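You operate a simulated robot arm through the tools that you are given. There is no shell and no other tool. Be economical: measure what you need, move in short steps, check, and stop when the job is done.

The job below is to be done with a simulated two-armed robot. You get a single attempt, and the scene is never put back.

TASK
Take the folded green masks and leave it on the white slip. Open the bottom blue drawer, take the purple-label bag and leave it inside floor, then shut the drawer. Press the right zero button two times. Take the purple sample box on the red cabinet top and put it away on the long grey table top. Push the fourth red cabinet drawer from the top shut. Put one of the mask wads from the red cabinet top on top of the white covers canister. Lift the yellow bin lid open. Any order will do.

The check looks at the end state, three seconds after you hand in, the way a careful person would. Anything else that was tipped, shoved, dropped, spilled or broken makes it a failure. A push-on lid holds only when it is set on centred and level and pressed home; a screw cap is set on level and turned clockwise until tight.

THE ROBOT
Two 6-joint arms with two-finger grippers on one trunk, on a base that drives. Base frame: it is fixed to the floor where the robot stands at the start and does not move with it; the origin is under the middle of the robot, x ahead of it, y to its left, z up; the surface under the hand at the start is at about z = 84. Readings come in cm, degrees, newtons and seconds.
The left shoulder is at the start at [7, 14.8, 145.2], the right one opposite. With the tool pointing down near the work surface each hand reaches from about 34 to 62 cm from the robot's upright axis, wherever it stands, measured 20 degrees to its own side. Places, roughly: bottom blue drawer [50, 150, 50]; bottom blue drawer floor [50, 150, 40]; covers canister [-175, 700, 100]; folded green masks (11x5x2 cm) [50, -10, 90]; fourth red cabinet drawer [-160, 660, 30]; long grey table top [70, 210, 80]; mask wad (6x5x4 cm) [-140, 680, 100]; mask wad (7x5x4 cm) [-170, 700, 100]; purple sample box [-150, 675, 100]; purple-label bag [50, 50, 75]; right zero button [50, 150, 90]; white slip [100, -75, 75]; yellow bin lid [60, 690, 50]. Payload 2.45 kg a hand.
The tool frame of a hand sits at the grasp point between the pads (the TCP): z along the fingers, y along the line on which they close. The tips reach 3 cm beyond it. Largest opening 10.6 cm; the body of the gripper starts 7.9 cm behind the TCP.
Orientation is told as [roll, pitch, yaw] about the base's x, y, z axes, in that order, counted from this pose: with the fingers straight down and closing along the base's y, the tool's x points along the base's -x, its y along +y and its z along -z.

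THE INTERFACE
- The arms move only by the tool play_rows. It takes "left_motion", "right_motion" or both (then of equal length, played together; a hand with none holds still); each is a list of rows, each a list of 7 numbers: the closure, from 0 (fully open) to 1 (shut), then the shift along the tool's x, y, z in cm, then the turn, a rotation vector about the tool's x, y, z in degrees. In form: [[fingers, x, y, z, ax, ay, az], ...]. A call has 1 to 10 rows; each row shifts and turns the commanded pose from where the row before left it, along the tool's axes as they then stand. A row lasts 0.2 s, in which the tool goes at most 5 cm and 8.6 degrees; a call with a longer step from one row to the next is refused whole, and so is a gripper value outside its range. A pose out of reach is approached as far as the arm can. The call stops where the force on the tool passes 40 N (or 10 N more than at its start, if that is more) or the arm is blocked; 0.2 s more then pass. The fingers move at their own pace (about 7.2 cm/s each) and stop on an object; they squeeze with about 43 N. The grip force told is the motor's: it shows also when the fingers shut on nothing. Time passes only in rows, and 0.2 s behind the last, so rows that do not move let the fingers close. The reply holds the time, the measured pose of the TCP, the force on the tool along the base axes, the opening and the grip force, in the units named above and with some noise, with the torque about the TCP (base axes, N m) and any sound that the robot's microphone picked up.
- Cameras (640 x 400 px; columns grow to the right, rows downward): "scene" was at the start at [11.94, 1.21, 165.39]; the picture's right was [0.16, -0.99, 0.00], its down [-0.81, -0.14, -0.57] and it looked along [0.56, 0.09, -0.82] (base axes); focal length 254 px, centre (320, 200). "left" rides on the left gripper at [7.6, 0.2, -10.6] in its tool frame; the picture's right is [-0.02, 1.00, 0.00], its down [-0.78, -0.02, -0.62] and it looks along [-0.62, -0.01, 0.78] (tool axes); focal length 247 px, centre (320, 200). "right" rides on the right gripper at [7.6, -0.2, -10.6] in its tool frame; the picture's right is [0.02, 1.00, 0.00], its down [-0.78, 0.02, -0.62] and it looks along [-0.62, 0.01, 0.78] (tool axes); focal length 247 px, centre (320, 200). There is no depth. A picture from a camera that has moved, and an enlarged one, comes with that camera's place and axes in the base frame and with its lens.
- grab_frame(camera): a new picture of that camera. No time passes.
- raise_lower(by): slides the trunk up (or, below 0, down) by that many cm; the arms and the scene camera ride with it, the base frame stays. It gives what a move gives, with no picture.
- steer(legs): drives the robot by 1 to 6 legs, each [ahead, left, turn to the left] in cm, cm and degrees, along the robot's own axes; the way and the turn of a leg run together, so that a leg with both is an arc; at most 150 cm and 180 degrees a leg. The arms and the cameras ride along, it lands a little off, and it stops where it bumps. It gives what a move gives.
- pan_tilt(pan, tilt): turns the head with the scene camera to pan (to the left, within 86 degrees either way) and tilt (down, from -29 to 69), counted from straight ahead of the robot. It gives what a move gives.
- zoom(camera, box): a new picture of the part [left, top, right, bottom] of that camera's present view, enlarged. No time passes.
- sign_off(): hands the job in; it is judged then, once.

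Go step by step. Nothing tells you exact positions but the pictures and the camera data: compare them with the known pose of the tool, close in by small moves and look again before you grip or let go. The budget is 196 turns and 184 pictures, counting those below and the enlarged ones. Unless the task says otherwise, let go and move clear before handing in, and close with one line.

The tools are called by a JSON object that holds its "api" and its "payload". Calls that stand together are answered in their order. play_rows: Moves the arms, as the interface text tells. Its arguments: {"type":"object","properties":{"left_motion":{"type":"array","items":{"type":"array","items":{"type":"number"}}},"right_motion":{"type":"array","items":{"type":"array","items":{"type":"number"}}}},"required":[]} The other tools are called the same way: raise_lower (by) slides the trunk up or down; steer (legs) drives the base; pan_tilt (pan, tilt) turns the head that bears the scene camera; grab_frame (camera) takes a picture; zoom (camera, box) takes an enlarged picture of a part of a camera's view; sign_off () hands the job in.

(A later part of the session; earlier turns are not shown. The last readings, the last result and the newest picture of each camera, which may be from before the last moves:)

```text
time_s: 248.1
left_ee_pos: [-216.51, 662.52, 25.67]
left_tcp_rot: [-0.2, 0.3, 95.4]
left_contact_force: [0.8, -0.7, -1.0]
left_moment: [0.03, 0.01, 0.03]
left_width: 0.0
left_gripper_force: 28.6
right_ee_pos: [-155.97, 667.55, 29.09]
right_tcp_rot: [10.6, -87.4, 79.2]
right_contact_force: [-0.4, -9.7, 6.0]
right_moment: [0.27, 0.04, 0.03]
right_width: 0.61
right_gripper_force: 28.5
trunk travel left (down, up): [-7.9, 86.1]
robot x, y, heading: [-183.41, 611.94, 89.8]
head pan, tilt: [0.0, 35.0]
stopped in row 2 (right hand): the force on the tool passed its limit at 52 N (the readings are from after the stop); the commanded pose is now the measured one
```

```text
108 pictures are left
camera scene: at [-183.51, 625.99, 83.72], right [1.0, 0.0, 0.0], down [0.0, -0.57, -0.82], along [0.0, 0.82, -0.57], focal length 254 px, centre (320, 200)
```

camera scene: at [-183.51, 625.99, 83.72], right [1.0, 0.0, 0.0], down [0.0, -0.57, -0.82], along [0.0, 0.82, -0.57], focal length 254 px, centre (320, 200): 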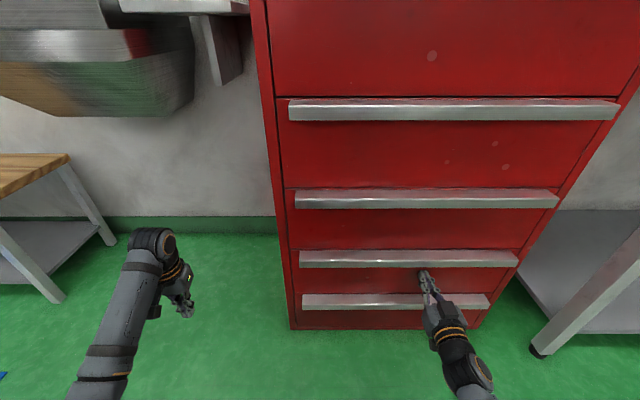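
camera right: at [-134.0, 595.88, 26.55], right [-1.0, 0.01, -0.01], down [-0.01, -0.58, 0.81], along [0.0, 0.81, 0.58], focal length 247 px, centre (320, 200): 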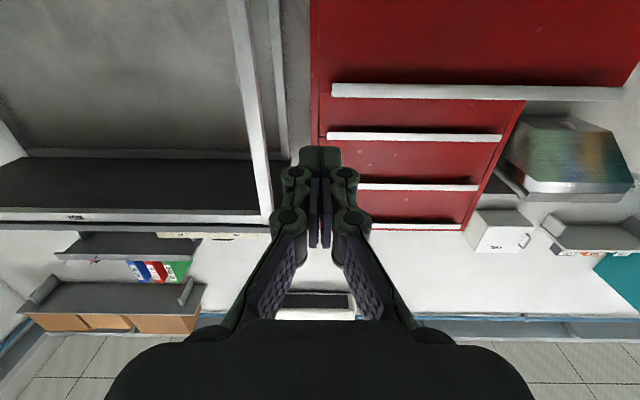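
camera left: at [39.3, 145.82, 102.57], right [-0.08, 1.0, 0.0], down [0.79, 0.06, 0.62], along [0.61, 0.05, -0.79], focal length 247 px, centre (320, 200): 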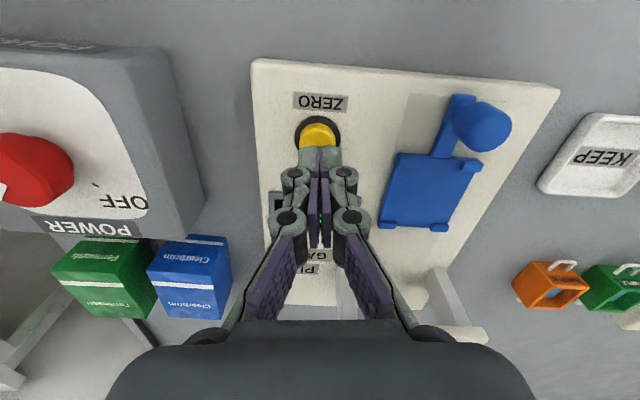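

Fourth drawer is flush. Backing out, then raising and re-pointing the right hand down.

{"api": "steer", "payload": {"legs": [[-52, 0, 0]]}}

{"api": "raise_lower", "payload": {"by": 40}}

{"api": "raise_lower", "payload": {"by": 40}}

{"api": "raise_lower", "payload": {"by": 5.5}}

{"api": "play_rows", "payload": {"right_motion": [[0, 0, 0, 0, 0, 8.5, 0], [0, 0, 0, 0, 0, 8.5, 0], [0, 0, 0, 0, 0, 8.5, 0], [0, 0, 0, 0, 0, 8.5, 0], [0, 0, 0, 0, 0, 8.5, 0], [0, 0, 0, 0, 0, 8.5, 0], [0, 0, 0, 0, 0, 8.5, 0], [0, 0, 0, 0, 0, 8.5, 0], [0, 0, 0, 0, 0, 8.5, 0], [0, 0, 0, 0, 0, 8.5, 0]]}}

```text
time_s: 251.2
left_ee_pos: [-216.6, 610.25, 25.58]
left_tcp_rot: [-0.2, 0.3, 95.4]
left_contact_force: [-0.4, 0.3, -0.9]
left_moment: [-0.02, 0.0, 0.04]
left_width: 0.0
left_gripper_force: 28.7
right_ee_pos: [-156.13, 614.84, 28.88]
right_tcp_rot: [10.6, -87.2, 78.8]
right_contact_force: [0.5, 0.3, 0.4]
right_moment: [-0.04, 0.0, 0.01]
right_width: 0.02
right_gripper_force: 28.7
trunk travel left (down, up): [-7.9, 86.1]
robot x, y, heading: [-183.65, 560.0, 89.5]
head pan, tilt: [0.0, 35.0]
```

```text
time_s: 255.0
left_ee_pos: [-216.71, 610.21, 65.55]
left_tcp_rot: [-0.3, 0.4, 95.4]
left_contact_force: [-0.3, 0.1, 0.3]
left_moment: [0.03, 0.04, -0.01]
left_width: 0.0
left_gripper_force: 28.6
right_ee_pos: [-156.07, 614.97, 68.87]
right_tcp_rot: [10.7, -87.2, 78.7]
right_contact_force: [0.3, 0.0, -0.2]
right_moment: [0.0, 0.01, 0.0]
right_width: 0.0
right_gripper_force: 28.5
trunk travel left (down, up): [-47.9, 46.1]
robot x, y, heading: [-183.84, 559.47, 89.7]
head pan, tilt: [0.0, 35.0]
```

```text
time_s: 258.9
left_ee_pos: [-216.54, 610.19, 105.59]
left_tcp_rot: [-0.2, 0.3, 95.3]
left_contact_force: [0.2, 0.3, -0.2]
left_moment: [0.0, 0.0, -0.03]
left_width: 0.0
left_gripper_force: 28.5
right_ee_pos: [-156.01, 615.01, 108.78]
right_tcp_rot: [10.7, -87.1, 78.8]
right_contact_force: [-0.1, 0.0, 1.1]
right_moment: [-0.01, -0.04, 0.0]
right_width: 0.02
right_gripper_force: 28.4
trunk travel left (down, up): [-87.9, 6.1]
robot x, y, heading: [-183.92, 559.74, 89.6]
head pan, tilt: [0.0, 35.0]
```

```text
time_s: 259.8
left_ee_pos: [-216.58, 610.06, 111.04]
left_tcp_rot: [-0.1, 0.3, 95.4]
left_contact_force: [-0.1, -0.8, 0.4]
left_moment: [0.0, -0.02, -0.02]
left_width: 0.0
left_gripper_force: 29.2
right_ee_pos: [-156.09, 614.85, 114.29]
right_tcp_rot: [10.6, -87.2, 78.8]
right_contact_force: [0.4, -0.8, 0.9]
right_moment: [0.01, -0.06, -0.01]
right_width: 0.02
right_gripper_force: 28.4
trunk travel left (down, up): [-93.4, 0.6]
robot x, y, heading: [-183.41, 559.75, 89.5]
head pan, tilt: [0.0, 35.0]
```

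```text
time_s: 262.0
left_ee_pos: [-216.61, 610.27, 111.02]
left_tcp_rot: [-0.2, 0.5, 95.2]
left_contact_force: [-0.2, 0.7, 0.1]
left_moment: [-0.01, -0.03, 0.03]
left_width: 0.02
left_gripper_force: 29.0
right_ee_pos: [-155.88, 615.65, 113.58]
right_tcp_rot: [0.6, -2.0, 89.5]
right_contact_force: [0.0, 1.3, 0.2]
right_moment: [-0.02, 0.05, 0.0]
right_width: 10.59
right_gripper_force: 0.1
right hand out of reach, approached as far as the arm can: row 10
trunk travel left (down, up): [-93.4, 0.6]
robot x, y, heading: [-183.88, 559.37, 89.6]
head pan, tilt: [0.0, 35.0]
```

Cabinet top is at about z 94: canister base near [-182.7,703.6] (top z≈108), wads near [-166,700], [-146,699], [-140,681], sample box near [-160.3,684]. I'll retract the hands slightly and drive up to the cabinet at x≈−158.

{"api": "play_rows", "payload": {"left_motion": [[0, 3, 0, 0, 0, 0, 0], [0, 3, 0, 0, 0, 0, 0], [0, 2, 0, 0, 0, 0, 5]], "right_motion": [[0, 3, 0, 0, 0, 0, 0], [0, 3, 0, 0, 0, 0, 0], [0, 3, 0, 0, 0, 0, 0]]}}

{"api": "steer", "payload": {"legs": [[0, -26, 0.4], [55, 0, 0]]}}

{"api": "pan_tilt", "payload": {"pan": 0, "tilt": 50}}

{"api": "grab_frame", "payload": {"camera": "scene"}}

```text
time_s: 262.8
left_ee_pos: [-215.95, 602.17, 110.89]
left_tcp_rot: [-0.2, 0.2, 90.2]
left_contact_force: [0.4, -0.6, 0.0]
left_moment: [0.02, -0.01, 0.01]
left_width: 10.25
left_gripper_force: 0.1
left hand out of reach, approached as far as the arm can: row 1
right_ee_pos: [-155.02, 607.94, 110.03]
right_tcp_rot: [0.5, -2.4, 89.5]
right_contact_force: [0.4, 0.5, 0.8]
right_moment: [0.04, 0.0, 0.01]
right_width: 10.58
right_gripper_force: 0.1
right hand out of reach, approached as far as the arm can: row 1, 2, 3
trunk travel left (down, up): [-93.4, 0.6]
robot x, y, heading: [-183.9, 559.64, 89.6]
head pan, tilt: [0.0, 35.0]
```

```text
time_s: 267.5
left_ee_pos: [-190.2, 656.93, 110.89]
left_tcp_rot: [-0.3, 0.2, 90.8]
left_contact_force: [0.1, -0.5, -0.6]
left_moment: [0.03, 0.0, 0.0]
left_width: 10.61
left_gripper_force: 0.0
right_ee_pos: [-129.01, 663.27, 110.11]
right_tcp_rot: [0.6, -2.4, 90.0]
right_contact_force: [0.5, -0.5, 0.2]
right_moment: [0.0, 0.01, 0.02]
right_width: 10.6
right_gripper_force: 0.0
trunk travel left (down, up): [-93.4, 0.6]
robot x, y, heading: [-157.86, 614.62, 90.0]
head pan, tilt: [0.0, 35.0]
```

```text
time_s: 268.2
left_ee_pos: [-190.44, 657.09, 110.81]
left_tcp_rot: [-0.2, 0.3, 90.8]
left_contact_force: [0.7, 0.9, -0.2]
left_moment: [-0.01, 0.02, 0.0]
left_width: 10.6
left_gripper_force: 0.0
right_ee_pos: [-129.13, 663.3, 110.03]
right_tcp_rot: [0.6, -2.4, 89.9]
right_contact_force: [0.3, 0.5, -0.5]
right_moment: [0.01, 0.02, 0.01]
right_width: 10.59
right_gripper_force: 0.0
trunk travel left (down, up): [-93.4, 0.6]
robot x, y, heading: [-157.46, 615.02, 90.2]
head pan, tilt: [0.0, 50.0]
```

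```text
107 pictures are left
camera scene: at [-157.63, 627.63, 167.02], right [1.0, 0.0, 0.0], down [0.0, -0.77, -0.64], along [0.0, 0.64, -0.77], focal length 254 px, centre (320, 200)
```

scene: 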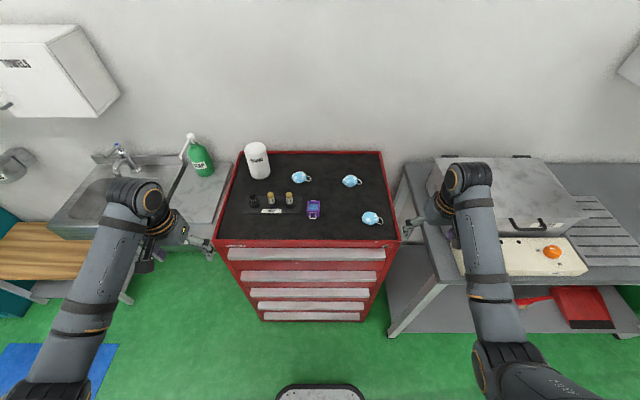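

{"api": "play_rows", "payload": {"right_motion": [[0, 0, 4, 0, 0, 0, 0], [0, 0, 4, 0, 0, 2.4, 0], [0, 0, 4, 0, 0, 0, 0], [0, 0, 3, 0, 0, 0, 0]]}}

{"api": "steer", "payload": {"legs": [[26, 0, 0]]}}

{"api": "grab_frame", "payload": {"camera": "scene"}}

{"api": "grab_frame", "payload": {"camera": "right"}}

{"api": "grab_frame", "payload": {"camera": "left"}}

```text
time_s: 269.4
left_ee_pos: [-190.2, 657.11, 110.77]
left_tcp_rot: [-0.2, 0.3, 90.8]
left_contact_force: [-0.5, 0.0, 0.5]
left_moment: [0.0, 0.04, -0.01]
left_width: 10.63
left_gripper_force: 0.1
right_ee_pos: [-139.97, 664.4, 108.01]
right_tcp_rot: [-4.1, -0.2, 88.4]
right_contact_force: [0.5, -0.3, -0.2]
right_moment: [-0.02, 0.0, 0.02]
right_width: 10.59
right_gripper_force: 0.0
right hand out of reach, approached as far as the arm can: row 1, 2
trunk travel left (down, up): [-93.4, 0.6]
robot x, y, heading: [-157.23, 614.93, 90.0]
head pan, tilt: [0.0, 50.0]
stopped in row 4 (right hand): the arm was blocked; the commanded pose is now the measured one
```

```text
time_s: 271.3
left_ee_pos: [-190.22, 683.0, 110.87]
left_tcp_rot: [-0.2, 0.2, 90.8]
left_contact_force: [0.2, 0.6, 0.1]
left_moment: [0.03, 0.01, -0.01]
left_width: 10.6
left_gripper_force: 0.0
right_ee_pos: [-140.31, 690.4, 108.16]
right_tcp_rot: [-4.1, -0.3, 88.6]
right_contact_force: [-0.3, -0.3, -0.3]
right_moment: [0.01, -0.01, 0.0]
right_width: 10.61
right_gripper_force: 0.0
trunk travel left (down, up): [-93.4, 0.6]
robot x, y, heading: [-157.45, 640.72, 90.4]
head pan, tilt: [0.0, 50.0]
```

```text
106 pictures are left
camera scene: at [-157.7, 653.43, 167.04], right [1.0, 0.0, 0.0], down [0.0, -0.77, -0.64], along [0.0, 0.64, -0.77], focal length 254 px, centre (320, 200)
```

scene: 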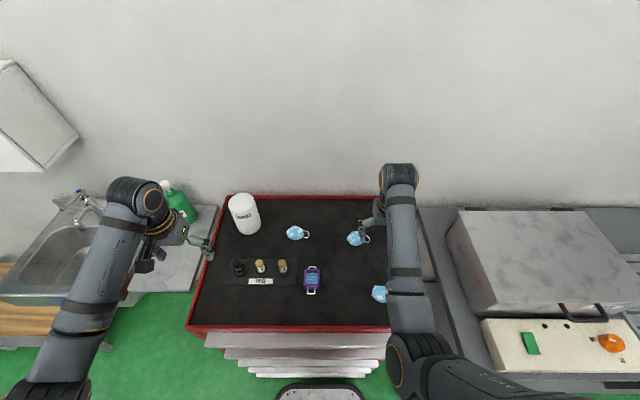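

```text
105 pictures are left
camera right: at [-140.96, 682.68, 118.81], right [-1.0, 0.01, -0.07], down [-0.04, 0.78, 0.62], along [0.06, 0.62, -0.78], focal length 247 px, centre (320, 200)
```

right: 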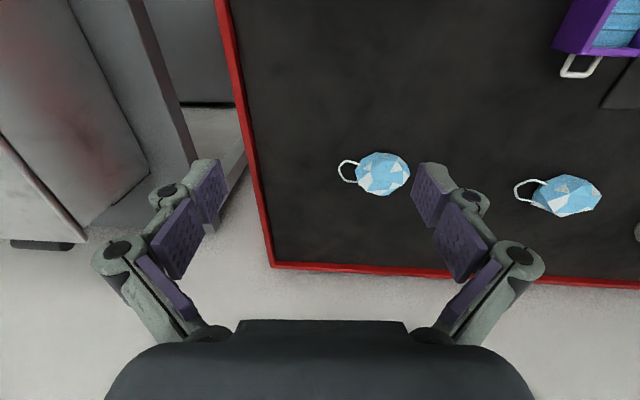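

```text
104 pictures are left
camera left: at [-190.32, 675.4, 121.44], right [-1.0, 0.01, 0.0], down [0.0, 0.79, 0.62], along [0.01, 0.62, -0.79], focal length 247 px, centre (320, 200)
```

left: 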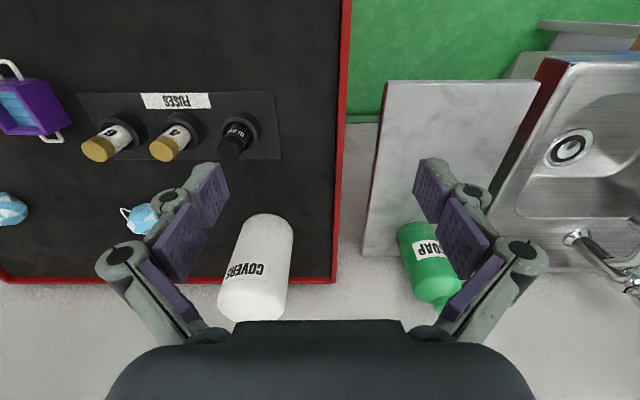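

Wad at about [-166,699] is the nearest to the canister (axis ≈[-182,701]). I'll rotate the left hand so it closes across the wad's short side and move it in front of the wad.

{"api": "play_rows", "payload": {"left_motion": [[0, 0, 0, 0, 0, 0, -8.5], [0, 0, 0, 0, 0, 0, -8.5], [0, 0, 0, 0, 0, 0, -8.5], [0, 0, 0, 0, 0, 0, -8.5], [0, 0, 0, 0, 0, 0, -8.5], [0, 0, 0, 0, 0, 0, -8.5], [0, 0, 0, 0, 0, 0, -8.5], [0, 0, 0, 0, 0, 0, -8.5]]}}

{"api": "play_rows", "payload": {"left_motion": [[0, 3.73, -1.45, 0, 0, 0, 0], [0, 3.73, -1.45, 0, 0, 0, 0], [0, 3.73, -1.45, 0, 0, 0, 0], [0, 3.73, -1.45, 0, 0, 0, 0], [0, 3.73, -1.45, 0, 0, 0, 0], [0, 3.73, -1.45, 0, 0, 0, 0]]}}

{"api": "grab_frame", "payload": {"camera": "left"}}

{"api": "grab_frame", "payload": {"camera": "scene"}}

```text
time_s: 273.1
left_ee_pos: [-190.35, 683.08, 110.77]
left_tcp_rot: [0.3, 0.3, 159.0]
left_contact_force: [-0.2, -0.4, -0.8]
left_moment: [0.03, -0.01, -0.03]
left_width: 10.59
left_gripper_force: 0.0
right_ee_pos: [-140.11, 690.5, 108.06]
right_tcp_rot: [-4.1, -0.2, 88.5]
right_contact_force: [0.5, 0.2, -0.1]
right_moment: [0.0, 0.0, 0.01]
right_width: 10.57
right_gripper_force: 0.2
trunk travel left (down, up): [-93.4, 0.6]
robot x, y, heading: [-157.42, 640.92, 90.0]
head pan, tilt: [0.0, 50.0]
```

```text
time_s: 274.5
left_ee_pos: [-179.56, 683.29, 104.79]
left_tcp_rot: [4.5, -10.5, 158.9]
left_contact_force: [0.3, 0.8, 0.9]
left_moment: [-0.02, -0.02, 0.01]
left_width: 10.59
left_gripper_force: 0.0
left hand out of reach, approached as far as the arm can: row 1, 2, 3, 6
right_ee_pos: [-140.35, 690.49, 107.98]
right_tcp_rot: [-4.4, -0.2, 88.4]
right_contact_force: [-0.7, 0.3, 0.9]
right_moment: [-0.01, -0.06, -0.02]
right_width: 10.58
right_gripper_force: 0.1
trunk travel left (down, up): [-93.4, 0.6]
robot x, y, heading: [-157.54, 641.03, 90.1]
head pan, tilt: [0.0, 50.0]
stopped in row 6 (left hand): the arm was blocked; the commanded pose is now the measured one
```

```text
103 pictures are left
camera left: at [-170.24, 680.55, 113.81], right [-0.36, -0.93, 0.08], down [-0.59, 0.3, 0.75], along [-0.72, 0.22, -0.66], focal length 247 px, centre (320, 200)
```

left: 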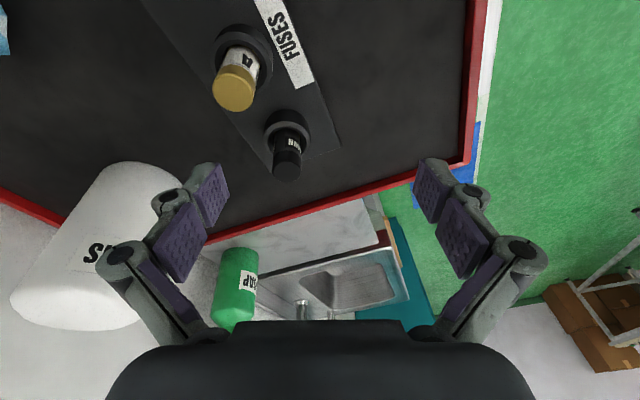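

```text
102 pictures are left
camera scene: at [-158.01, 653.79, 167.01], right [1.0, 0.0, 0.0], down [0.0, -0.77, -0.64], along [0.0, 0.64, -0.77], focal length 254 px, centre (320, 200)
```

scene: 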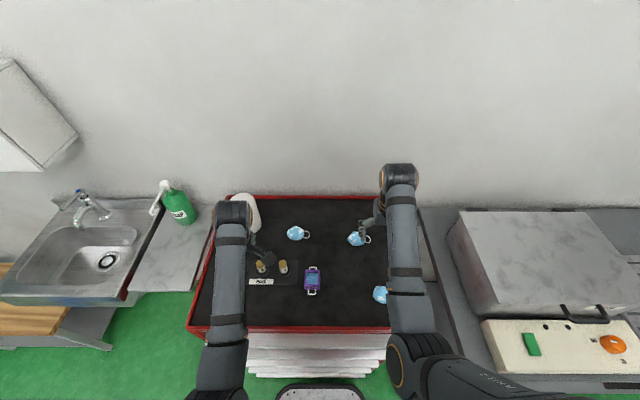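

That yaw side is at its limit. I'll level and raise, then turn the other way (rel. −45°).

{"api": "play_rows", "payload": {"left_motion": [[0, 0, 0, -3, 0, 0, 4], [0, -1.5, 0, -3, 4.5, 0, 4], [0, -1.5, 0, 0, 0, 5.2, 4], [0, -1.5, 0, 0, 0, 5.2, 4], [0, 0, 0, 0, 0, 0, 8.5], [0, 0, 0, 0, 0, 0, 8.5], [0, 0, 0, 0, 0, 0, 8.5], [0, 0, 0, 0, 0, 0, 8.5], [0, 0, 0, 0, 0, 0, 8.5], [0, 0, 0, 0, 0, 0, 8.5]]}}

{"api": "play_rows", "payload": {"left_motion": [[0, 0, 0, 0, 0, 0, 8.5], [0, 0, 0, 0, 0, 0, 8.5], [0, 0, 0, 0, 0, 0, 8.5], [0, 0, 0, 0, 0, 0, 8.5], [0, 0, 0, 0, 0, 0, 8.5], [0, 0, 0, 0, 0, 0, 8.5]]}}

```text
time_s: 276.7
left_ee_pos: [-180.64, 686.4, 105.7]
left_tcp_rot: [0.5, 2.1, 92.1]
left_contact_force: [-0.1, 0.5, 0.0]
left_moment: [0.01, -0.01, 0.02]
left_width: 10.61
left_gripper_force: 0.1
left hand out of reach, approached as far as the arm can: row 2, 3, 4
right_ee_pos: [-140.22, 690.56, 108.02]
right_tcp_rot: [-4.3, -0.2, 88.5]
right_contact_force: [0.1, -0.4, 0.1]
right_moment: [0.01, 0.03, 0.03]
right_width: 10.6
right_gripper_force: 0.0
trunk travel left (down, up): [-93.4, 0.6]
robot x, y, heading: [-157.62, 641.21, 90.3]
head pan, tilt: [0.0, 50.0]
```

```text
time_s: 278.1
left_ee_pos: [-180.48, 686.37, 105.69]
left_tcp_rot: [-1.2, 1.7, 41.1]
left_contact_force: [-0.2, 0.4, 0.2]
left_moment: [0.0, -0.02, 0.0]
left_width: 10.6
left_gripper_force: 0.2
right_ee_pos: [-139.97, 690.49, 108.05]
right_tcp_rot: [-4.3, -0.2, 88.5]
right_contact_force: [-0.1, 0.1, 0.1]
right_moment: [-0.02, -0.02, 0.01]
right_width: 10.6
right_gripper_force: 0.1
trunk travel left (down, up): [-93.4, 0.6]
robot x, y, heading: [-157.47, 640.84, 90.3]
head pan, tilt: [0.0, 50.0]
```

{"api": "play_rows", "payload": {"left_motion": [[0, 0, 0, -3, -1.2, 0, 0], [0, -3.1, -2, 0, 0, -1.7, 0], [0, -3.1, -2, 0, 0, 0, 0], [0, -3.1, -2, 0, 0, 0, 0], [0, -3.1, -2, 0, 0, 0, 0]]}}

{"api": "grab_frame", "payload": {"camera": "left"}}

{"api": "grab_frame", "payload": {"camera": "scene"}}

```text
time_s: 279.3
left_ee_pos: [-177.9, 688.66, 104.2]
left_tcp_rot: [6.8, 9.0, 44.5]
left_contact_force: [-0.1, -0.7, 0.2]
left_moment: [0.01, 0.02, 0.02]
left_width: 10.59
left_gripper_force: 0.0
left hand out of reach, approached as far as the arm can: row 1, 5
right_ee_pos: [-140.14, 690.61, 108.08]
right_tcp_rot: [-4.4, -0.2, 88.5]
right_contact_force: [-0.2, 0.1, -0.8]
right_moment: [0.0, -0.01, -0.02]
right_width: 10.6
right_gripper_force: 0.1
trunk travel left (down, up): [-93.4, 0.6]
robot x, y, heading: [-157.49, 640.95, 90.1]
head pan, tilt: [0.0, 50.0]
stopped in row 5 (left hand): the arm was blocked; the commanded pose is now the measured one
```

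```text
101 pictures are left
camera left: at [-181.21, 683.8, 115.79], right [-0.67, 0.74, 0.11], down [0.68, 0.55, 0.49], along [0.3, 0.4, -0.87], focal length 247 px, centre (320, 200)
```

left: 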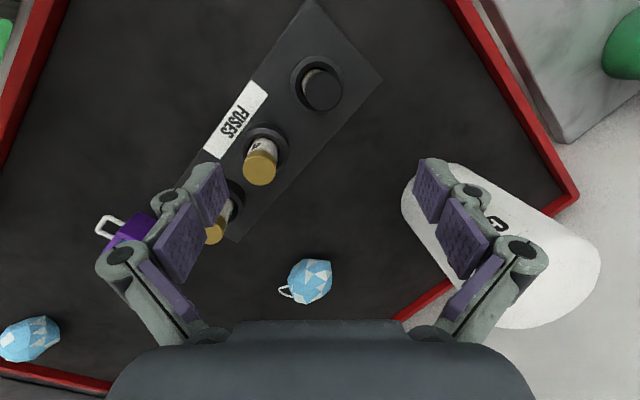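

```text
100 pictures are left
camera scene: at [-157.87, 653.77, 167.01], right [1.0, 0.0, 0.0], down [0.0, -0.77, -0.64], along [0.0, 0.64, -0.77], focal length 254 px, centre (320, 200)
```

scene: 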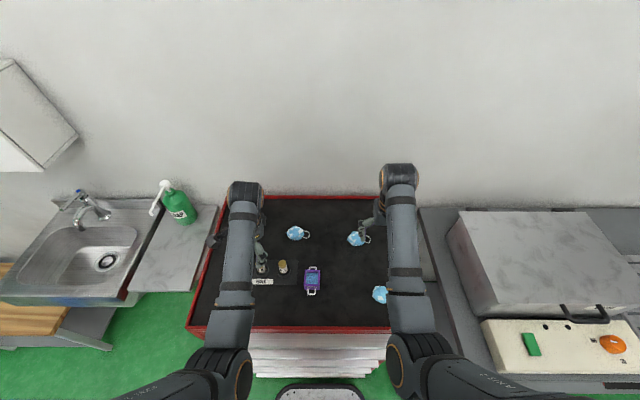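

Left arm can't cross inward here. I'll reverse it out and up, then use the right hand from further left instead.

{"api": "play_rows", "payload": {"left_motion": [[0.6, 2.5, 1.5, -1, 0, -3, 0], [0.6, 2.5, 1.5, -1, 3, -3, 0], [0.6, 2, 1, -1.5, 3.8, -3, 0], [0.6, 0, 0, -1.5, 0, 0, 0]]}}

{"api": "grab_frame", "payload": {"camera": "left"}}

```text
time_s: 280.3
left_ee_pos: [-185.62, 687.03, 108.14]
left_tcp_rot: [-0.1, -0.2, 43.8]
left_contact_force: [-0.5, 1.0, 0.5]
left_moment: [0.02, 0.01, -0.02]
left_width: 4.22
left_gripper_force: 0.0
left hand out of reach, approached as far as the arm can: row 3, 4
right_ee_pos: [-140.04, 690.54, 108.11]
right_tcp_rot: [-4.3, -0.2, 88.6]
right_contact_force: [-0.2, -0.4, 0.0]
right_moment: [-0.04, -0.02, 0.03]
right_width: 10.61
right_gripper_force: 0.1
trunk travel left (down, up): [-93.4, 0.6]
robot x, y, heading: [-157.53, 640.65, 90.2]
head pan, tilt: [0.0, 50.0]
```

```text
99 pictures are left
camera left: at [-191.22, 681.82, 118.65], right [-0.68, 0.74, 0.0], down [0.58, 0.53, 0.62], along [0.46, 0.42, -0.78], focal length 247 px, centre (320, 200)
```

left: 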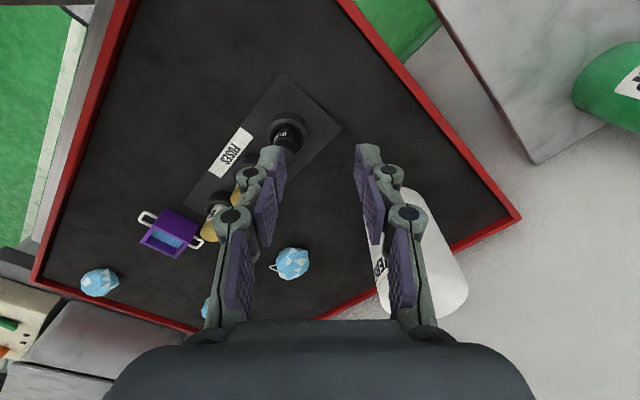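

{"api": "steer", "payload": {"legs": [[-32, 0, 0]]}}

{"api": "play_rows", "payload": {"left_motion": [[0, 1.5, 1.5, 0, 0, 0, -8.5], [0, 0, 0, 0, 0, 0, -8.5], [0, 0, 0, 0, 0, 0, -8.5], [0, 0, 0, 0, 0, 0, -8.5], [0, 0, 0, 0, 0, 0, -8.5], [0, 2, 0, 0, 0, 0, 0], [0, 2, 0, 0, 0, 0, 0]], "right_motion": [[0, -3, 0, 0, -4.2, 0, 0], [0, -3, 0, 0, 0, 0, 7], [0, -2, -1, 0, 0, 0, 8], [0, 0, 0, 0, 0, 0, 8.5], [0, 0, 0, 0, 0, 0, 8.5], [0, 0, 0, 0, 0, 0, 8.5], [0, 0, 0, 0, 0, 0, 8.5]]}}

{"api": "grab_frame", "payload": {"camera": "scene"}}

```text
time_s: 282.4
left_ee_pos: [-185.58, 654.97, 107.9]
left_tcp_rot: [-0.2, 0.0, 43.8]
left_contact_force: [0.4, 0.4, -0.3]
left_moment: [-0.03, -0.01, -0.04]
left_width: 4.26
left_gripper_force: 0.1
right_ee_pos: [-139.93, 658.48, 108.02]
right_tcp_rot: [-4.2, -0.1, 88.6]
right_contact_force: [0.2, 0.1, 0.2]
right_moment: [-0.02, 0.0, 0.04]
right_width: 10.58
right_gripper_force: 0.1
trunk travel left (down, up): [-93.4, 0.6]
robot x, y, heading: [-157.1, 608.33, 90.2]
head pan, tilt: [0.0, 50.0]
```

```text
time_s: 284.0
left_ee_pos: [-188.0, 650.65, 108.01]
left_tcp_rot: [-0.2, -0.1, 86.3]
left_contact_force: [-1.1, -0.7, 0.3]
left_moment: [0.03, 0.01, 0.01]
left_width: 10.59
left_gripper_force: 0.1
right_ee_pos: [-138.66, 666.04, 108.09]
right_tcp_rot: [0.2, -0.1, 39.3]
right_contact_force: [0.2, -0.4, 0.5]
right_moment: [0.03, -0.02, 0.01]
right_width: 10.59
right_gripper_force: 0.0
trunk travel left (down, up): [-93.4, 0.6]
robot x, y, heading: [-157.36, 608.73, 90.3]
head pan, tilt: [0.0, 50.0]
```

```text
98 pictures are left
camera scene: at [-157.66, 621.32, 167.04], right [1.0, 0.0, 0.0], down [0.0, -0.77, -0.64], along [0.0, 0.64, -0.77], focal length 254 px, centre (320, 200)
```

scene: 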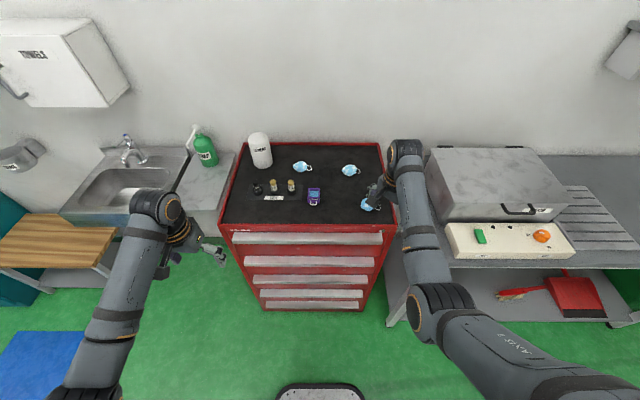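

{"api": "steer", "payload": {"legs": [[0, 27.5, -0.2], [30, 0, 0]]}}

{"api": "grab_frame", "payload": {"camera": "right"}}

{"api": "grab_frame", "payload": {"camera": "scene"}}

```text
time_s: 287.6
left_ee_pos: [-216.16, 680.93, 108.07]
left_tcp_rot: [-0.2, -0.2, 86.8]
left_contact_force: [-0.3, -0.3, -0.7]
left_moment: [0.04, -0.01, 0.02]
left_width: 10.59
left_gripper_force: 0.1
right_ee_pos: [-166.91, 696.51, 108.16]
right_tcp_rot: [0.3, -0.2, 40.0]
right_contact_force: [-0.7, -1.3, 0.8]
right_moment: [-0.01, 0.01, 0.01]
right_width: 10.61
right_gripper_force: 0.1
trunk travel left (down, up): [-93.4, 0.6]
robot x, y, heading: [-185.19, 639.32, 90.6]
head pan, tilt: [0.0, 50.0]
```

```text
97 pictures are left
camera right: at [-172.68, 691.44, 118.91], right [-0.66, 0.75, 0.0], down [0.59, 0.51, 0.62], along [0.47, 0.41, -0.78], focal length 247 px, centre (320, 200)
```

right: 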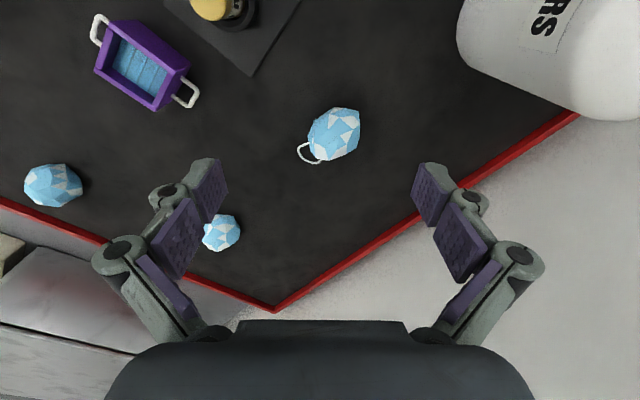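

```text
96 pictures are left
camera scene: at [-185.62, 651.61, 167.04], right [1.0, 0.01, 0.0], down [0.01, -0.77, -0.64], along [-0.01, 0.64, -0.77], focal length 254 px, centre (320, 200)
```

scene: 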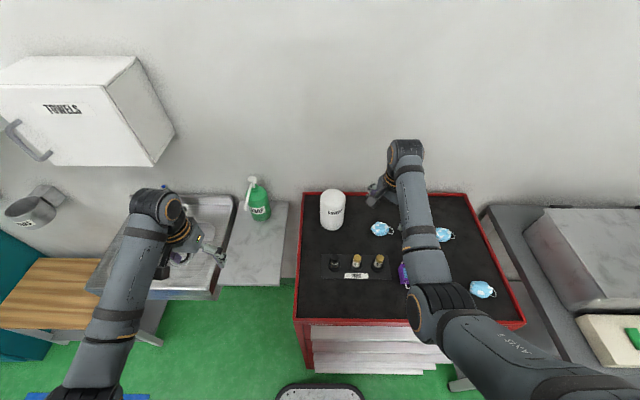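

{"api": "play_rows", "payload": {"right_motion": [[0, -2.6, 1.6, 0, 0, 0, 0], [0, 0, 0, 3, 0, 0, 0], [0, 0, 0, 3, 0, 0, 0]]}}

{"api": "grab_frame", "payload": {"camera": "right"}}

```text
time_s: 288.4
left_ee_pos: [-216.35, 680.99, 107.99]
left_tcp_rot: [-0.1, -0.1, 86.7]
left_contact_force: [-0.1, -0.4, 0.2]
left_moment: [-0.01, 0.02, 0.02]
left_width: 10.59
left_gripper_force: 0.0
right_ee_pos: [-166.1, 699.68, 102.12]
right_tcp_rot: [0.3, -0.2, 39.9]
right_contact_force: [0.4, -0.7, -0.4]
right_moment: [0.0, 0.0, 0.04]
right_width: 10.61
right_gripper_force: 0.0
trunk travel left (down, up): [-93.4, 0.6]
robot x, y, heading: [-185.41, 639.11, 90.6]
head pan, tilt: [0.0, 50.0]
```

```text
95 pictures are left
camera right: at [-171.83, 694.66, 112.89], right [-0.66, 0.75, 0.0], down [0.59, 0.51, 0.62], along [0.47, 0.41, -0.78], focal length 247 px, centre (320, 200)
```

right: 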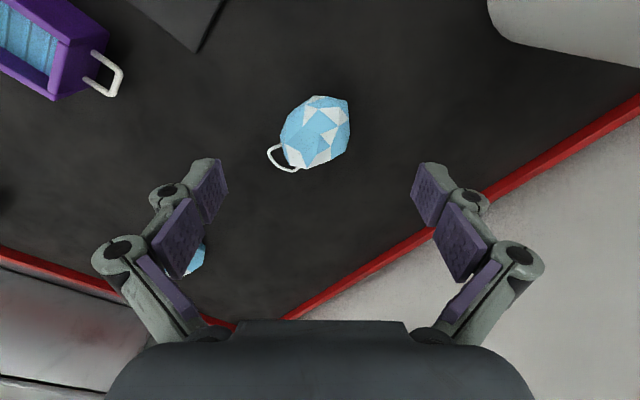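

{"api": "play_rows", "payload": {"right_motion": [[0, 0, 0, 0, 0, 0, 7], [0, 0, 0, 0, 0, 0, 7], [0, 0, 0.2, 2, 0, 0, 0], [0, 0, 0, 1.8, 0, 0, 0], [0, 0, 0, 0.7, 0, 0, 0]]}}

{"api": "grab_frame", "payload": {"camera": "right"}}

```text
time_s: 289.6
left_ee_pos: [-216.05, 681.01, 107.96]
left_tcp_rot: [-0.2, -0.1, 86.7]
left_contact_force: [-0.4, -0.1, 0.0]
left_moment: [0.02, 0.01, 0.03]
left_width: 10.6
left_gripper_force: 0.1
right_ee_pos: [-166.24, 699.7, 97.53]
right_tcp_rot: [0.1, -0.1, 25.9]
right_contact_force: [-0.4, -0.1, 0.6]
right_moment: [0.03, 0.02, 0.0]
right_width: 10.59
right_gripper_force: 0.1
trunk travel left (down, up): [-93.4, 0.6]
robot x, y, heading: [-185.35, 638.9, 90.7]
head pan, tilt: [0.0, 50.0]
```

```text
94 pictures are left
camera right: at [-172.98, 696.28, 108.29], right [-0.46, 0.89, 0.0], down [0.7, 0.35, 0.62], along [0.55, 0.29, -0.78], focal length 247 px, centre (320, 200)
```

right: 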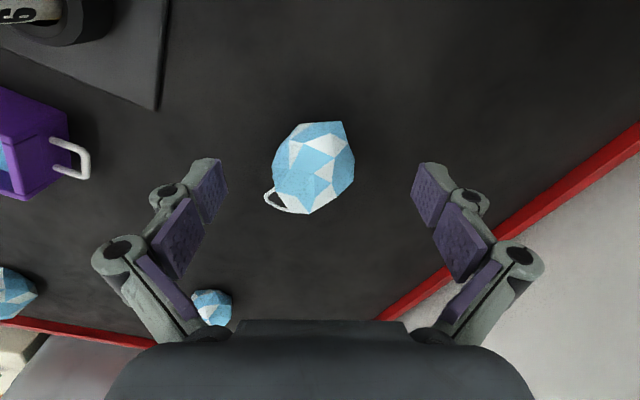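

{"api": "play_rows", "payload": {"right_motion": [[0, 0, 0, 0.4, 0, 0, 0], [0.6, 0, 0, 0, 0, 0, 0], [1, 0, 0, 0, 0, 0, 0], [1, 0, 0, 0, 0, 0, 0], [1, 0, 0, 0, 0, 0, 0]]}}

{"api": "grab_frame", "payload": {"camera": "right"}}

```text
time_s: 290.8
left_ee_pos: [-216.31, 680.98, 107.89]
left_tcp_rot: [-0.3, -0.1, 86.6]
left_contact_force: [0.9, -0.3, -0.2]
left_moment: [-0.02, -0.01, 0.04]
left_width: 10.63
left_gripper_force: 0.1
right_ee_pos: [-166.18, 699.72, 97.13]
right_tcp_rot: [0.2, -0.1, 26.0]
right_contact_force: [-0.2, -1.2, 0.7]
right_moment: [-0.04, -0.01, -0.01]
right_width: 4.09
right_gripper_force: 42.6
trunk travel left (down, up): [-93.4, 0.6]
robot x, y, heading: [-185.19, 638.98, 90.8]
head pan, tilt: [0.0, 50.0]
```

```text
93 pictures are left
camera right: at [-172.95, 696.25, 107.9], right [-0.46, 0.89, 0.0], down [0.7, 0.36, 0.62], along [0.55, 0.29, -0.78], focal length 247 px, centre (320, 200)
```

right: 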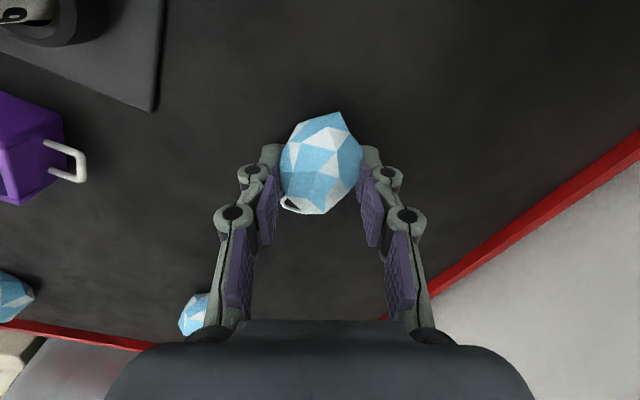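

{"api": "play_rows", "payload": {"right_motion": [[1, 0, 0, -3, 0, 0, 0], [1, 0, 0, -4, 0, 0, 0], [1, 0, 0, -4, 0, 0, 0], [1, 0, 0, -4, 0, 0, 0], [1, 0, 0, -4, 0, 0, 0]]}}

{"api": "grab_frame", "payload": {"camera": "right"}}

{"api": "grab_frame", "payload": {"camera": "scene"}}

```text
time_s: 292.0
left_ee_pos: [-216.21, 681.09, 108.02]
left_tcp_rot: [-0.2, -0.1, 86.6]
left_contact_force: [-0.3, -0.1, 0.1]
left_moment: [0.02, 0.0, -0.01]
left_width: 10.57
left_gripper_force: 0.1
right_ee_pos: [-166.05, 699.6, 116.07]
right_tcp_rot: [0.2, -0.2, 26.0]
right_contact_force: [-0.8, -0.7, 0.5]
right_moment: [-0.01, 0.01, 0.01]
right_width: 4.05
right_gripper_force: 42.7
trunk travel left (down, up): [-93.4, 0.6]
robot x, y, heading: [-185.41, 639.24, 90.7]
head pan, tilt: [0.0, 50.0]
```

```text
92 pictures are left
camera right: at [-172.79, 696.14, 126.93], right [-0.46, 0.89, 0.0], down [0.7, 0.36, 0.62], along [0.55, 0.29, -0.78], focal length 247 px, centre (320, 200)
```

right: 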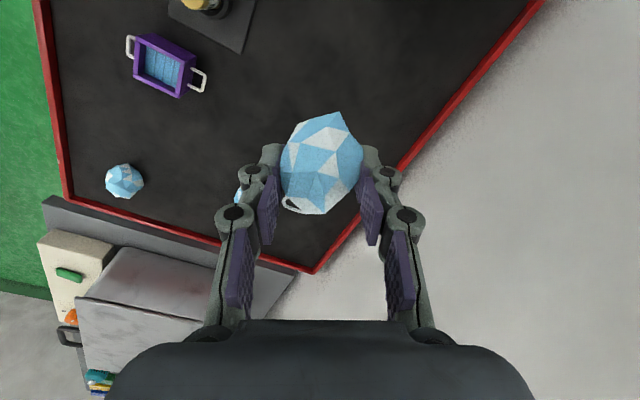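

```text
91 pictures are left
camera scene: at [-185.65, 651.83, 167.02], right [1.0, 0.01, 0.0], down [0.01, -0.77, -0.64], along [-0.01, 0.64, -0.77], focal length 254 px, centre (320, 200)
```

scene: 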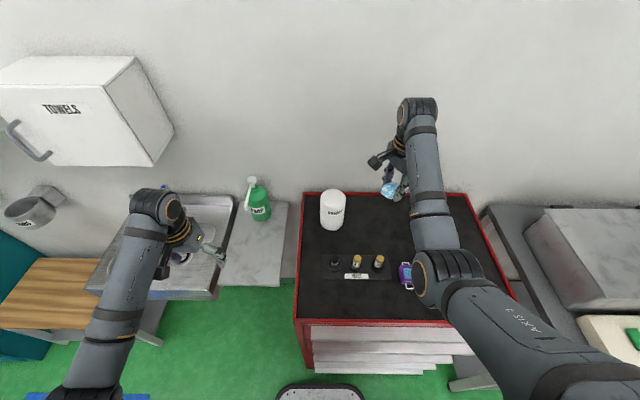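

Wad held. I'll retract the left hand a bit and drive left 16 cm so the wad comes above the canister (axis ≈[-182.3,702.2]).

{"api": "play_rows", "payload": {"left_motion": [[0, 2, 0, 0, 0, 0, 0], [0, 2, 0, 0, 0, 0, 0]]}}

{"api": "steer", "payload": {"legs": [[2, 16, -0.7]]}}

{"api": "grab_frame", "payload": {"camera": "scene"}}

{"api": "grab_frame", "payload": {"camera": "right"}}

```text
time_s: 292.6
left_ee_pos: [-216.41, 676.93, 108.02]
left_tcp_rot: [-0.4, -0.2, 86.7]
left_contact_force: [-0.6, -0.6, -0.3]
left_moment: [0.05, 0.02, 0.02]
left_width: 10.62
left_gripper_force: 0.0
right_ee_pos: [-166.03, 699.55, 116.17]
right_tcp_rot: [0.3, -0.1, 26.1]
right_contact_force: [-0.3, 0.3, -0.5]
right_moment: [0.06, -0.05, -0.03]
right_width: 4.04
right_gripper_force: 43.0
trunk travel left (down, up): [-93.4, 0.6]
robot x, y, heading: [-185.06, 639.3, 90.6]
head pan, tilt: [0.0, 50.0]
```

```text
time_s: 294.1
left_ee_pos: [-231.41, 679.16, 108.13]
left_tcp_rot: [-0.2, -0.1, 86.0]
left_contact_force: [0.2, 0.1, 0.3]
left_moment: [0.02, 0.01, 0.01]
left_width: 10.58
left_gripper_force: 0.1
right_ee_pos: [-180.75, 701.25, 116.1]
right_tcp_rot: [0.3, 0.0, 25.3]
right_contact_force: [0.1, 0.3, 0.4]
right_moment: [-0.01, 0.02, -0.04]
right_width: 4.05
right_gripper_force: 43.4
trunk travel left (down, up): [-93.4, 0.6]
robot x, y, heading: [-200.9, 641.08, 89.7]
head pan, tilt: [0.0, 50.0]
```

```text
90 pictures are left
camera scene: at [-200.77, 653.73, 167.02], right [1.0, 0.0, 0.0], down [0.0, -0.77, -0.64], along [0.0, 0.64, -0.77], focal length 254 px, centre (320, 200)
```

scene: 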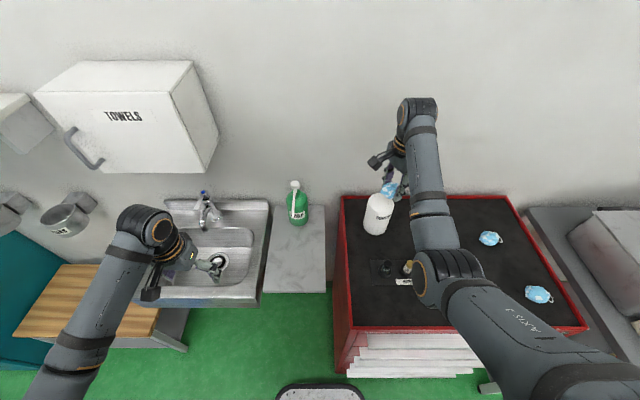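

```text
89 pictures are left
camera right: at [-187.51, 697.91, 126.85], right [-0.45, 0.89, 0.0], down [0.7, 0.35, 0.62], along [0.55, 0.28, -0.78], focal length 247 px, centre (320, 200)
```

right: 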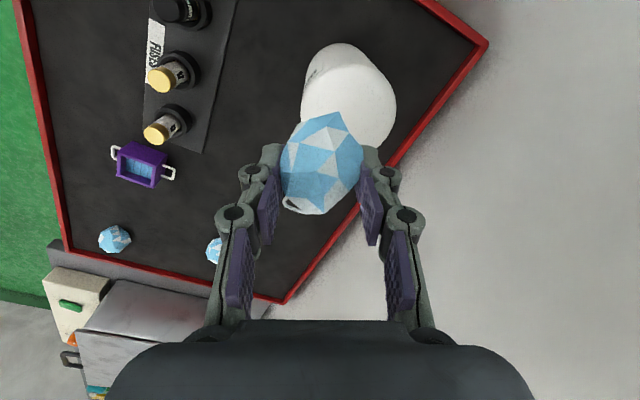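

{"api": "play_rows", "payload": {"right_motion": [[1, 1.4, 2.2, 0, 0, 0, 0], [1, 0, 0, 2, 0, 0, 0], [1, 0, 0, 1.5, 0, 0, 0]]}}

{"api": "grab_frame", "payload": {"camera": "right"}}

{"api": "zoom", "payload": {"camera": "scene", "box": [320, 130, 460, 230]}}

{"api": "grab_frame", "payload": {"camera": "left"}}

```text
time_s: 294.9
left_ee_pos: [-231.56, 679.29, 107.93]
left_tcp_rot: [-0.2, -0.2, 86.0]
left_contact_force: [-0.2, 0.5, 0.2]
left_moment: [0.04, 0.01, -0.01]
left_width: 10.6
left_gripper_force: 0.0
right_ee_pos: [-183.35, 702.92, 112.61]
right_tcp_rot: [0.3, -0.1, 25.3]
right_contact_force: [0.7, 0.1, -0.8]
right_moment: [0.0, 0.02, 0.0]
right_width: 4.08
right_gripper_force: 42.7
trunk travel left (down, up): [-93.4, 0.6]
robot x, y, heading: [-200.76, 640.79, 90.1]
head pan, tilt: [0.0, 50.0]
```

```text
88 pictures are left
camera right: at [-190.04, 699.49, 123.37], right [-0.45, 0.89, 0.0], down [0.7, 0.35, 0.62], along [0.56, 0.28, -0.78], focal length 247 px, centre (320, 200)
```

right: 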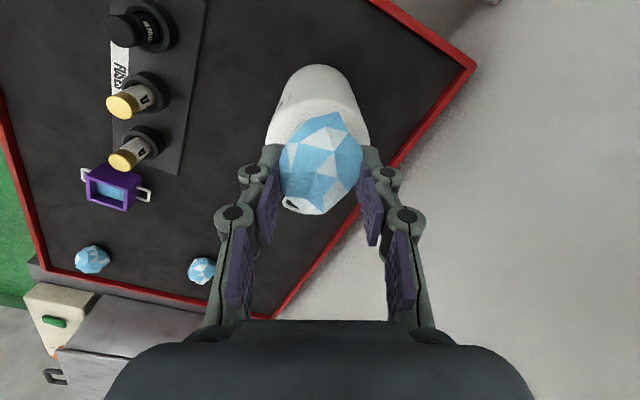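

```text
4.00 times, centred on (390, 180) of scene
camera zoom: at [-201.14, 653.78, 167.02], right [1.0, 0.0, 0.0], down [0.0, -0.77, -0.64], along [0.0, 0.64, -0.77], focal length 1018 px, centre (40, 280)
```

zoom: 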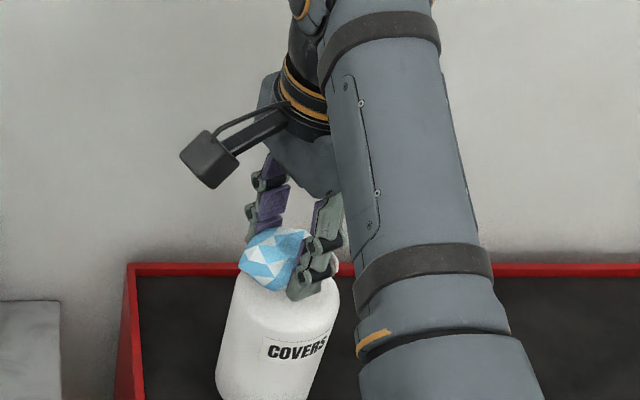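

```text
86 pictures are left
camera left: at [-232.2, 671.62, 118.54], right [-1.0, 0.09, 0.0], down [0.07, 0.78, 0.62], along [0.06, 0.62, -0.78], focal length 247 px, centre (320, 200)
```

left: 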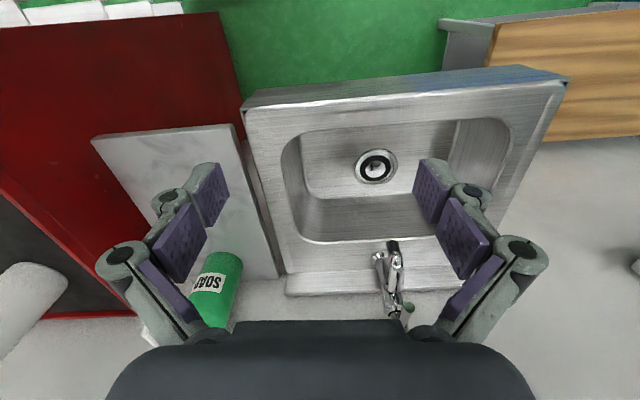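

{"api": "play_rows", "payload": {"right_motion": [[1, 0, -0.2, 0.5, 0, 0, 0], [1, 0, 0, 0.3, 0, 0, 0], [1, 0, 0, 0, 0, 0, 0]]}}

{"api": "zoom", "payload": {"camera": "scene", "box": [320, 130, 460, 230]}}

```text
time_s: 295.6
left_ee_pos: [-231.67, 679.21, 107.82]
left_tcp_rot: [-0.4, -0.1, 86.0]
left_contact_force: [-1.1, -0.5, 0.2]
left_moment: [-0.02, -0.01, -0.03]
left_width: 10.58
left_gripper_force: 0.0
right_ee_pos: [-183.18, 702.66, 111.7]
right_tcp_rot: [0.1, -0.1, 25.2]
right_contact_force: [-0.5, 0.1, -1.0]
right_moment: [-0.03, 0.04, 0.01]
right_width: 4.07
right_gripper_force: 43.4
trunk travel left (down, up): [-93.4, 0.6]
robot x, y, heading: [-201.32, 640.64, 89.7]
head pan, tilt: [0.0, 50.0]
```

```text
4.00 times, centred on (390, 180) of scene
camera zoom: at [-201.24, 653.8, 167.02], right [1.0, 0.0, 0.0], down [0.0, -0.77, -0.64], along [0.0, 0.64, -0.77], focal length 1018 px, centre (40, 280)
```

zoom: 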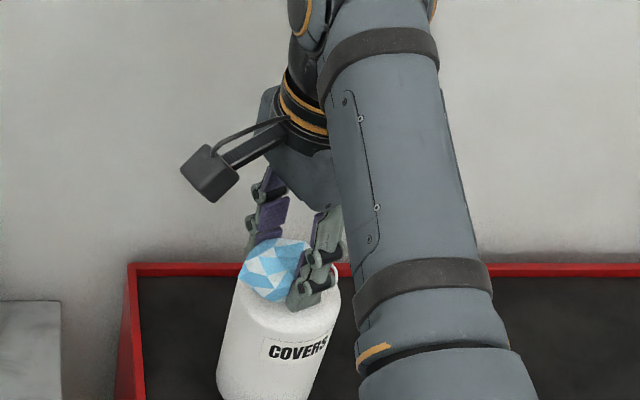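

{"api": "play_rows", "payload": {"right_motion": [[1, 0, 0, 0.3, 0, 0, 0], [1, 0, 0, 0, 0, 0, 0]]}}

{"api": "play_rows", "payload": {"right_motion": [[1, 0, 0, 0.3, 0, 0, 0], [1, 0, 0, 0, 0, 0, 0]]}}

```text
time_s: 296.2
left_ee_pos: [-231.65, 679.24, 107.87]
left_tcp_rot: [-0.3, -0.1, 86.0]
left_contact_force: [0.5, -0.5, 0.7]
left_moment: [0.03, 0.0, 0.01]
left_width: 10.59
left_gripper_force: 0.0
right_ee_pos: [-183.02, 702.69, 111.37]
right_tcp_rot: [0.2, -0.1, 25.3]
right_contact_force: [0.0, 0.3, 0.1]
right_moment: [0.0, 0.0, 0.0]
right_width: 4.06
right_gripper_force: 43.3
trunk travel left (down, up): [-93.4, 0.6]
robot x, y, heading: [-200.9, 640.86, 90.0]
head pan, tilt: [0.0, 50.0]
```

```text
time_s: 296.9
left_ee_pos: [-231.52, 679.19, 108.01]
left_tcp_rot: [-0.1, -0.2, 85.9]
left_contact_force: [-1.0, -0.4, 0.6]
left_moment: [-0.02, 0.05, 0.02]
left_width: 10.59
left_gripper_force: 0.0
right_ee_pos: [-183.07, 702.6, 111.19]
right_tcp_rot: [0.2, -0.1, 25.2]
right_contact_force: [-0.4, 0.0, -0.2]
right_moment: [-0.03, -0.01, 0.0]
right_width: 4.05
right_gripper_force: 43.1
trunk travel left (down, up): [-93.4, 0.6]
robot x, y, heading: [-200.71, 641.01, 89.8]
head pan, tilt: [0.0, 50.0]
```

{"api": "play_rows", "payload": {"right_motion": [[1, 0, 0, 0.3, 0, 0, 0], [1, 0, 0, 0, 0, 0, 0]]}}

{"api": "grab_frame", "payload": {"camera": "right"}}

{"api": "zoom", "payload": {"camera": "scene", "box": [350, 165, 430, 225]}}

```text
time_s: 297.4
left_ee_pos: [-231.62, 679.16, 107.94]
left_tcp_rot: [-0.2, -0.1, 86.0]
left_contact_force: [0.0, -0.5, -1.2]
left_moment: [-0.01, 0.03, -0.01]
left_width: 10.61
left_gripper_force: 0.0
right_ee_pos: [-183.08, 702.6, 110.96]
right_tcp_rot: [0.2, -0.1, 25.3]
right_contact_force: [0.1, 0.4, -0.1]
right_moment: [0.01, 0.04, 0.02]
right_width: 4.02
right_gripper_force: 43.0
trunk travel left (down, up): [-93.4, 0.6]
robot x, y, heading: [-201.0, 640.82, 89.9]
head pan, tilt: [0.0, 50.0]
```

```text
84 pictures are left
camera right: at [-189.9, 699.22, 121.63], right [-0.45, 0.89, 0.0], down [0.7, 0.35, 0.62], along [0.56, 0.28, -0.78], focal length 247 px, centre (320, 200)
```

right: 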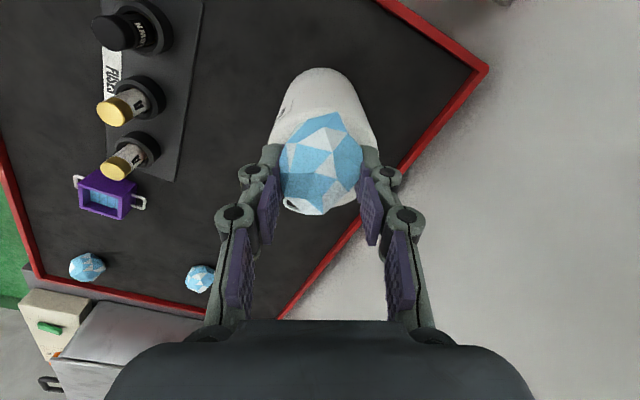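

```text
6.67 times, centred on (390, 195) of scene
camera zoom: at [-201.18, 653.79, 167.02], right [1.0, 0.0, 0.0], down [0.0, -0.77, -0.64], along [0.0, 0.64, -0.77], focal length 1697 px, centre (-147, 233)
```

zoom: 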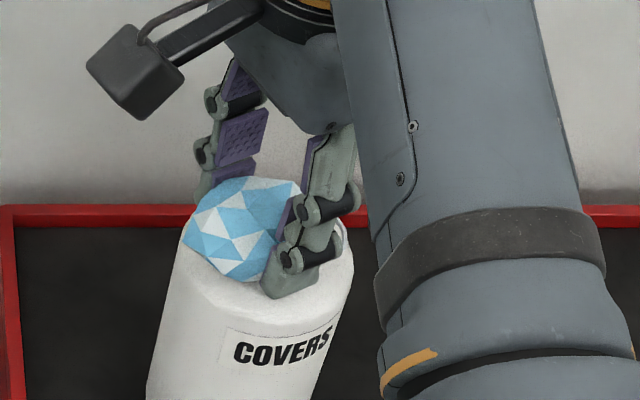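

{"api": "play_rows", "payload": {"right_motion": [[1, -1.3, 0, 0, 0, 0, 0], [1, 0, 0, 0.25, 0, 0, 0], [1, 0, 0, 0, 0, 0, 0]]}}

{"api": "play_rows", "payload": {"right_motion": [[1, 0, 0, 0.25, 0, 0, 0], [1, 0, 0, 0, 0, 0, 0]]}}

{"api": "zoom", "payload": {"camera": "scene", "box": [350, 165, 430, 225]}}

```text
time_s: 298.2
left_ee_pos: [-231.73, 679.15, 107.95]
left_tcp_rot: [-0.3, -0.1, 86.0]
left_contact_force: [0.1, 0.2, 0.6]
left_moment: [-0.01, -0.04, 0.0]
left_width: 10.6
left_gripper_force: 0.1
right_ee_pos: [-182.0, 703.18, 110.69]
right_tcp_rot: [0.2, -0.1, 25.3]
right_contact_force: [0.3, -0.5, 0.6]
right_moment: [-0.02, 0.01, 0.01]
right_width: 4.04
right_gripper_force: 43.5
trunk travel left (down, up): [-93.4, 0.6]
robot x, y, heading: [-200.96, 641.26, 90.1]
head pan, tilt: [0.0, 50.0]
```

```text
time_s: 298.9
left_ee_pos: [-231.74, 679.23, 108.01]
left_tcp_rot: [-0.2, -0.1, 86.0]
left_contact_force: [-0.2, -0.1, -0.2]
left_moment: [0.0, -0.01, 0.0]
left_width: 10.61
left_gripper_force: 0.0
right_ee_pos: [-181.95, 703.13, 110.42]
right_tcp_rot: [0.1, -0.1, 25.3]
right_contact_force: [-0.8, 0.3, -0.4]
right_moment: [-0.02, 0.02, -0.01]
right_width: 4.08
right_gripper_force: 43.4
trunk travel left (down, up): [-93.4, 0.6]
robot x, y, heading: [-201.15, 640.99, 90.2]
head pan, tilt: [0.0, 50.0]
```

```text
6.67 times, centred on (390, 195) of scene
camera zoom: at [-201.2, 653.77, 167.02], right [1.0, 0.0, 0.0], down [0.0, -0.77, -0.64], along [0.0, 0.64, -0.77], focal length 1697 px, centre (-147, 233)
```

zoom: 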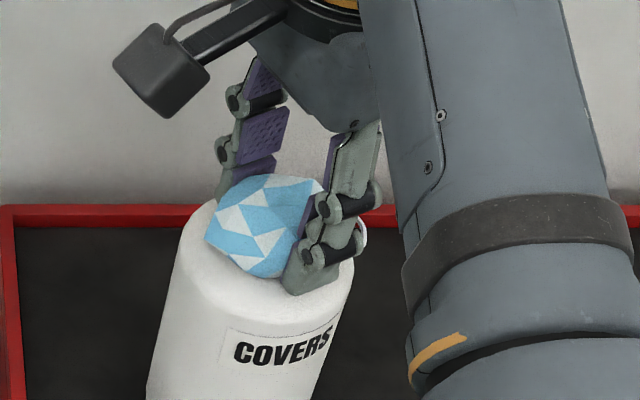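

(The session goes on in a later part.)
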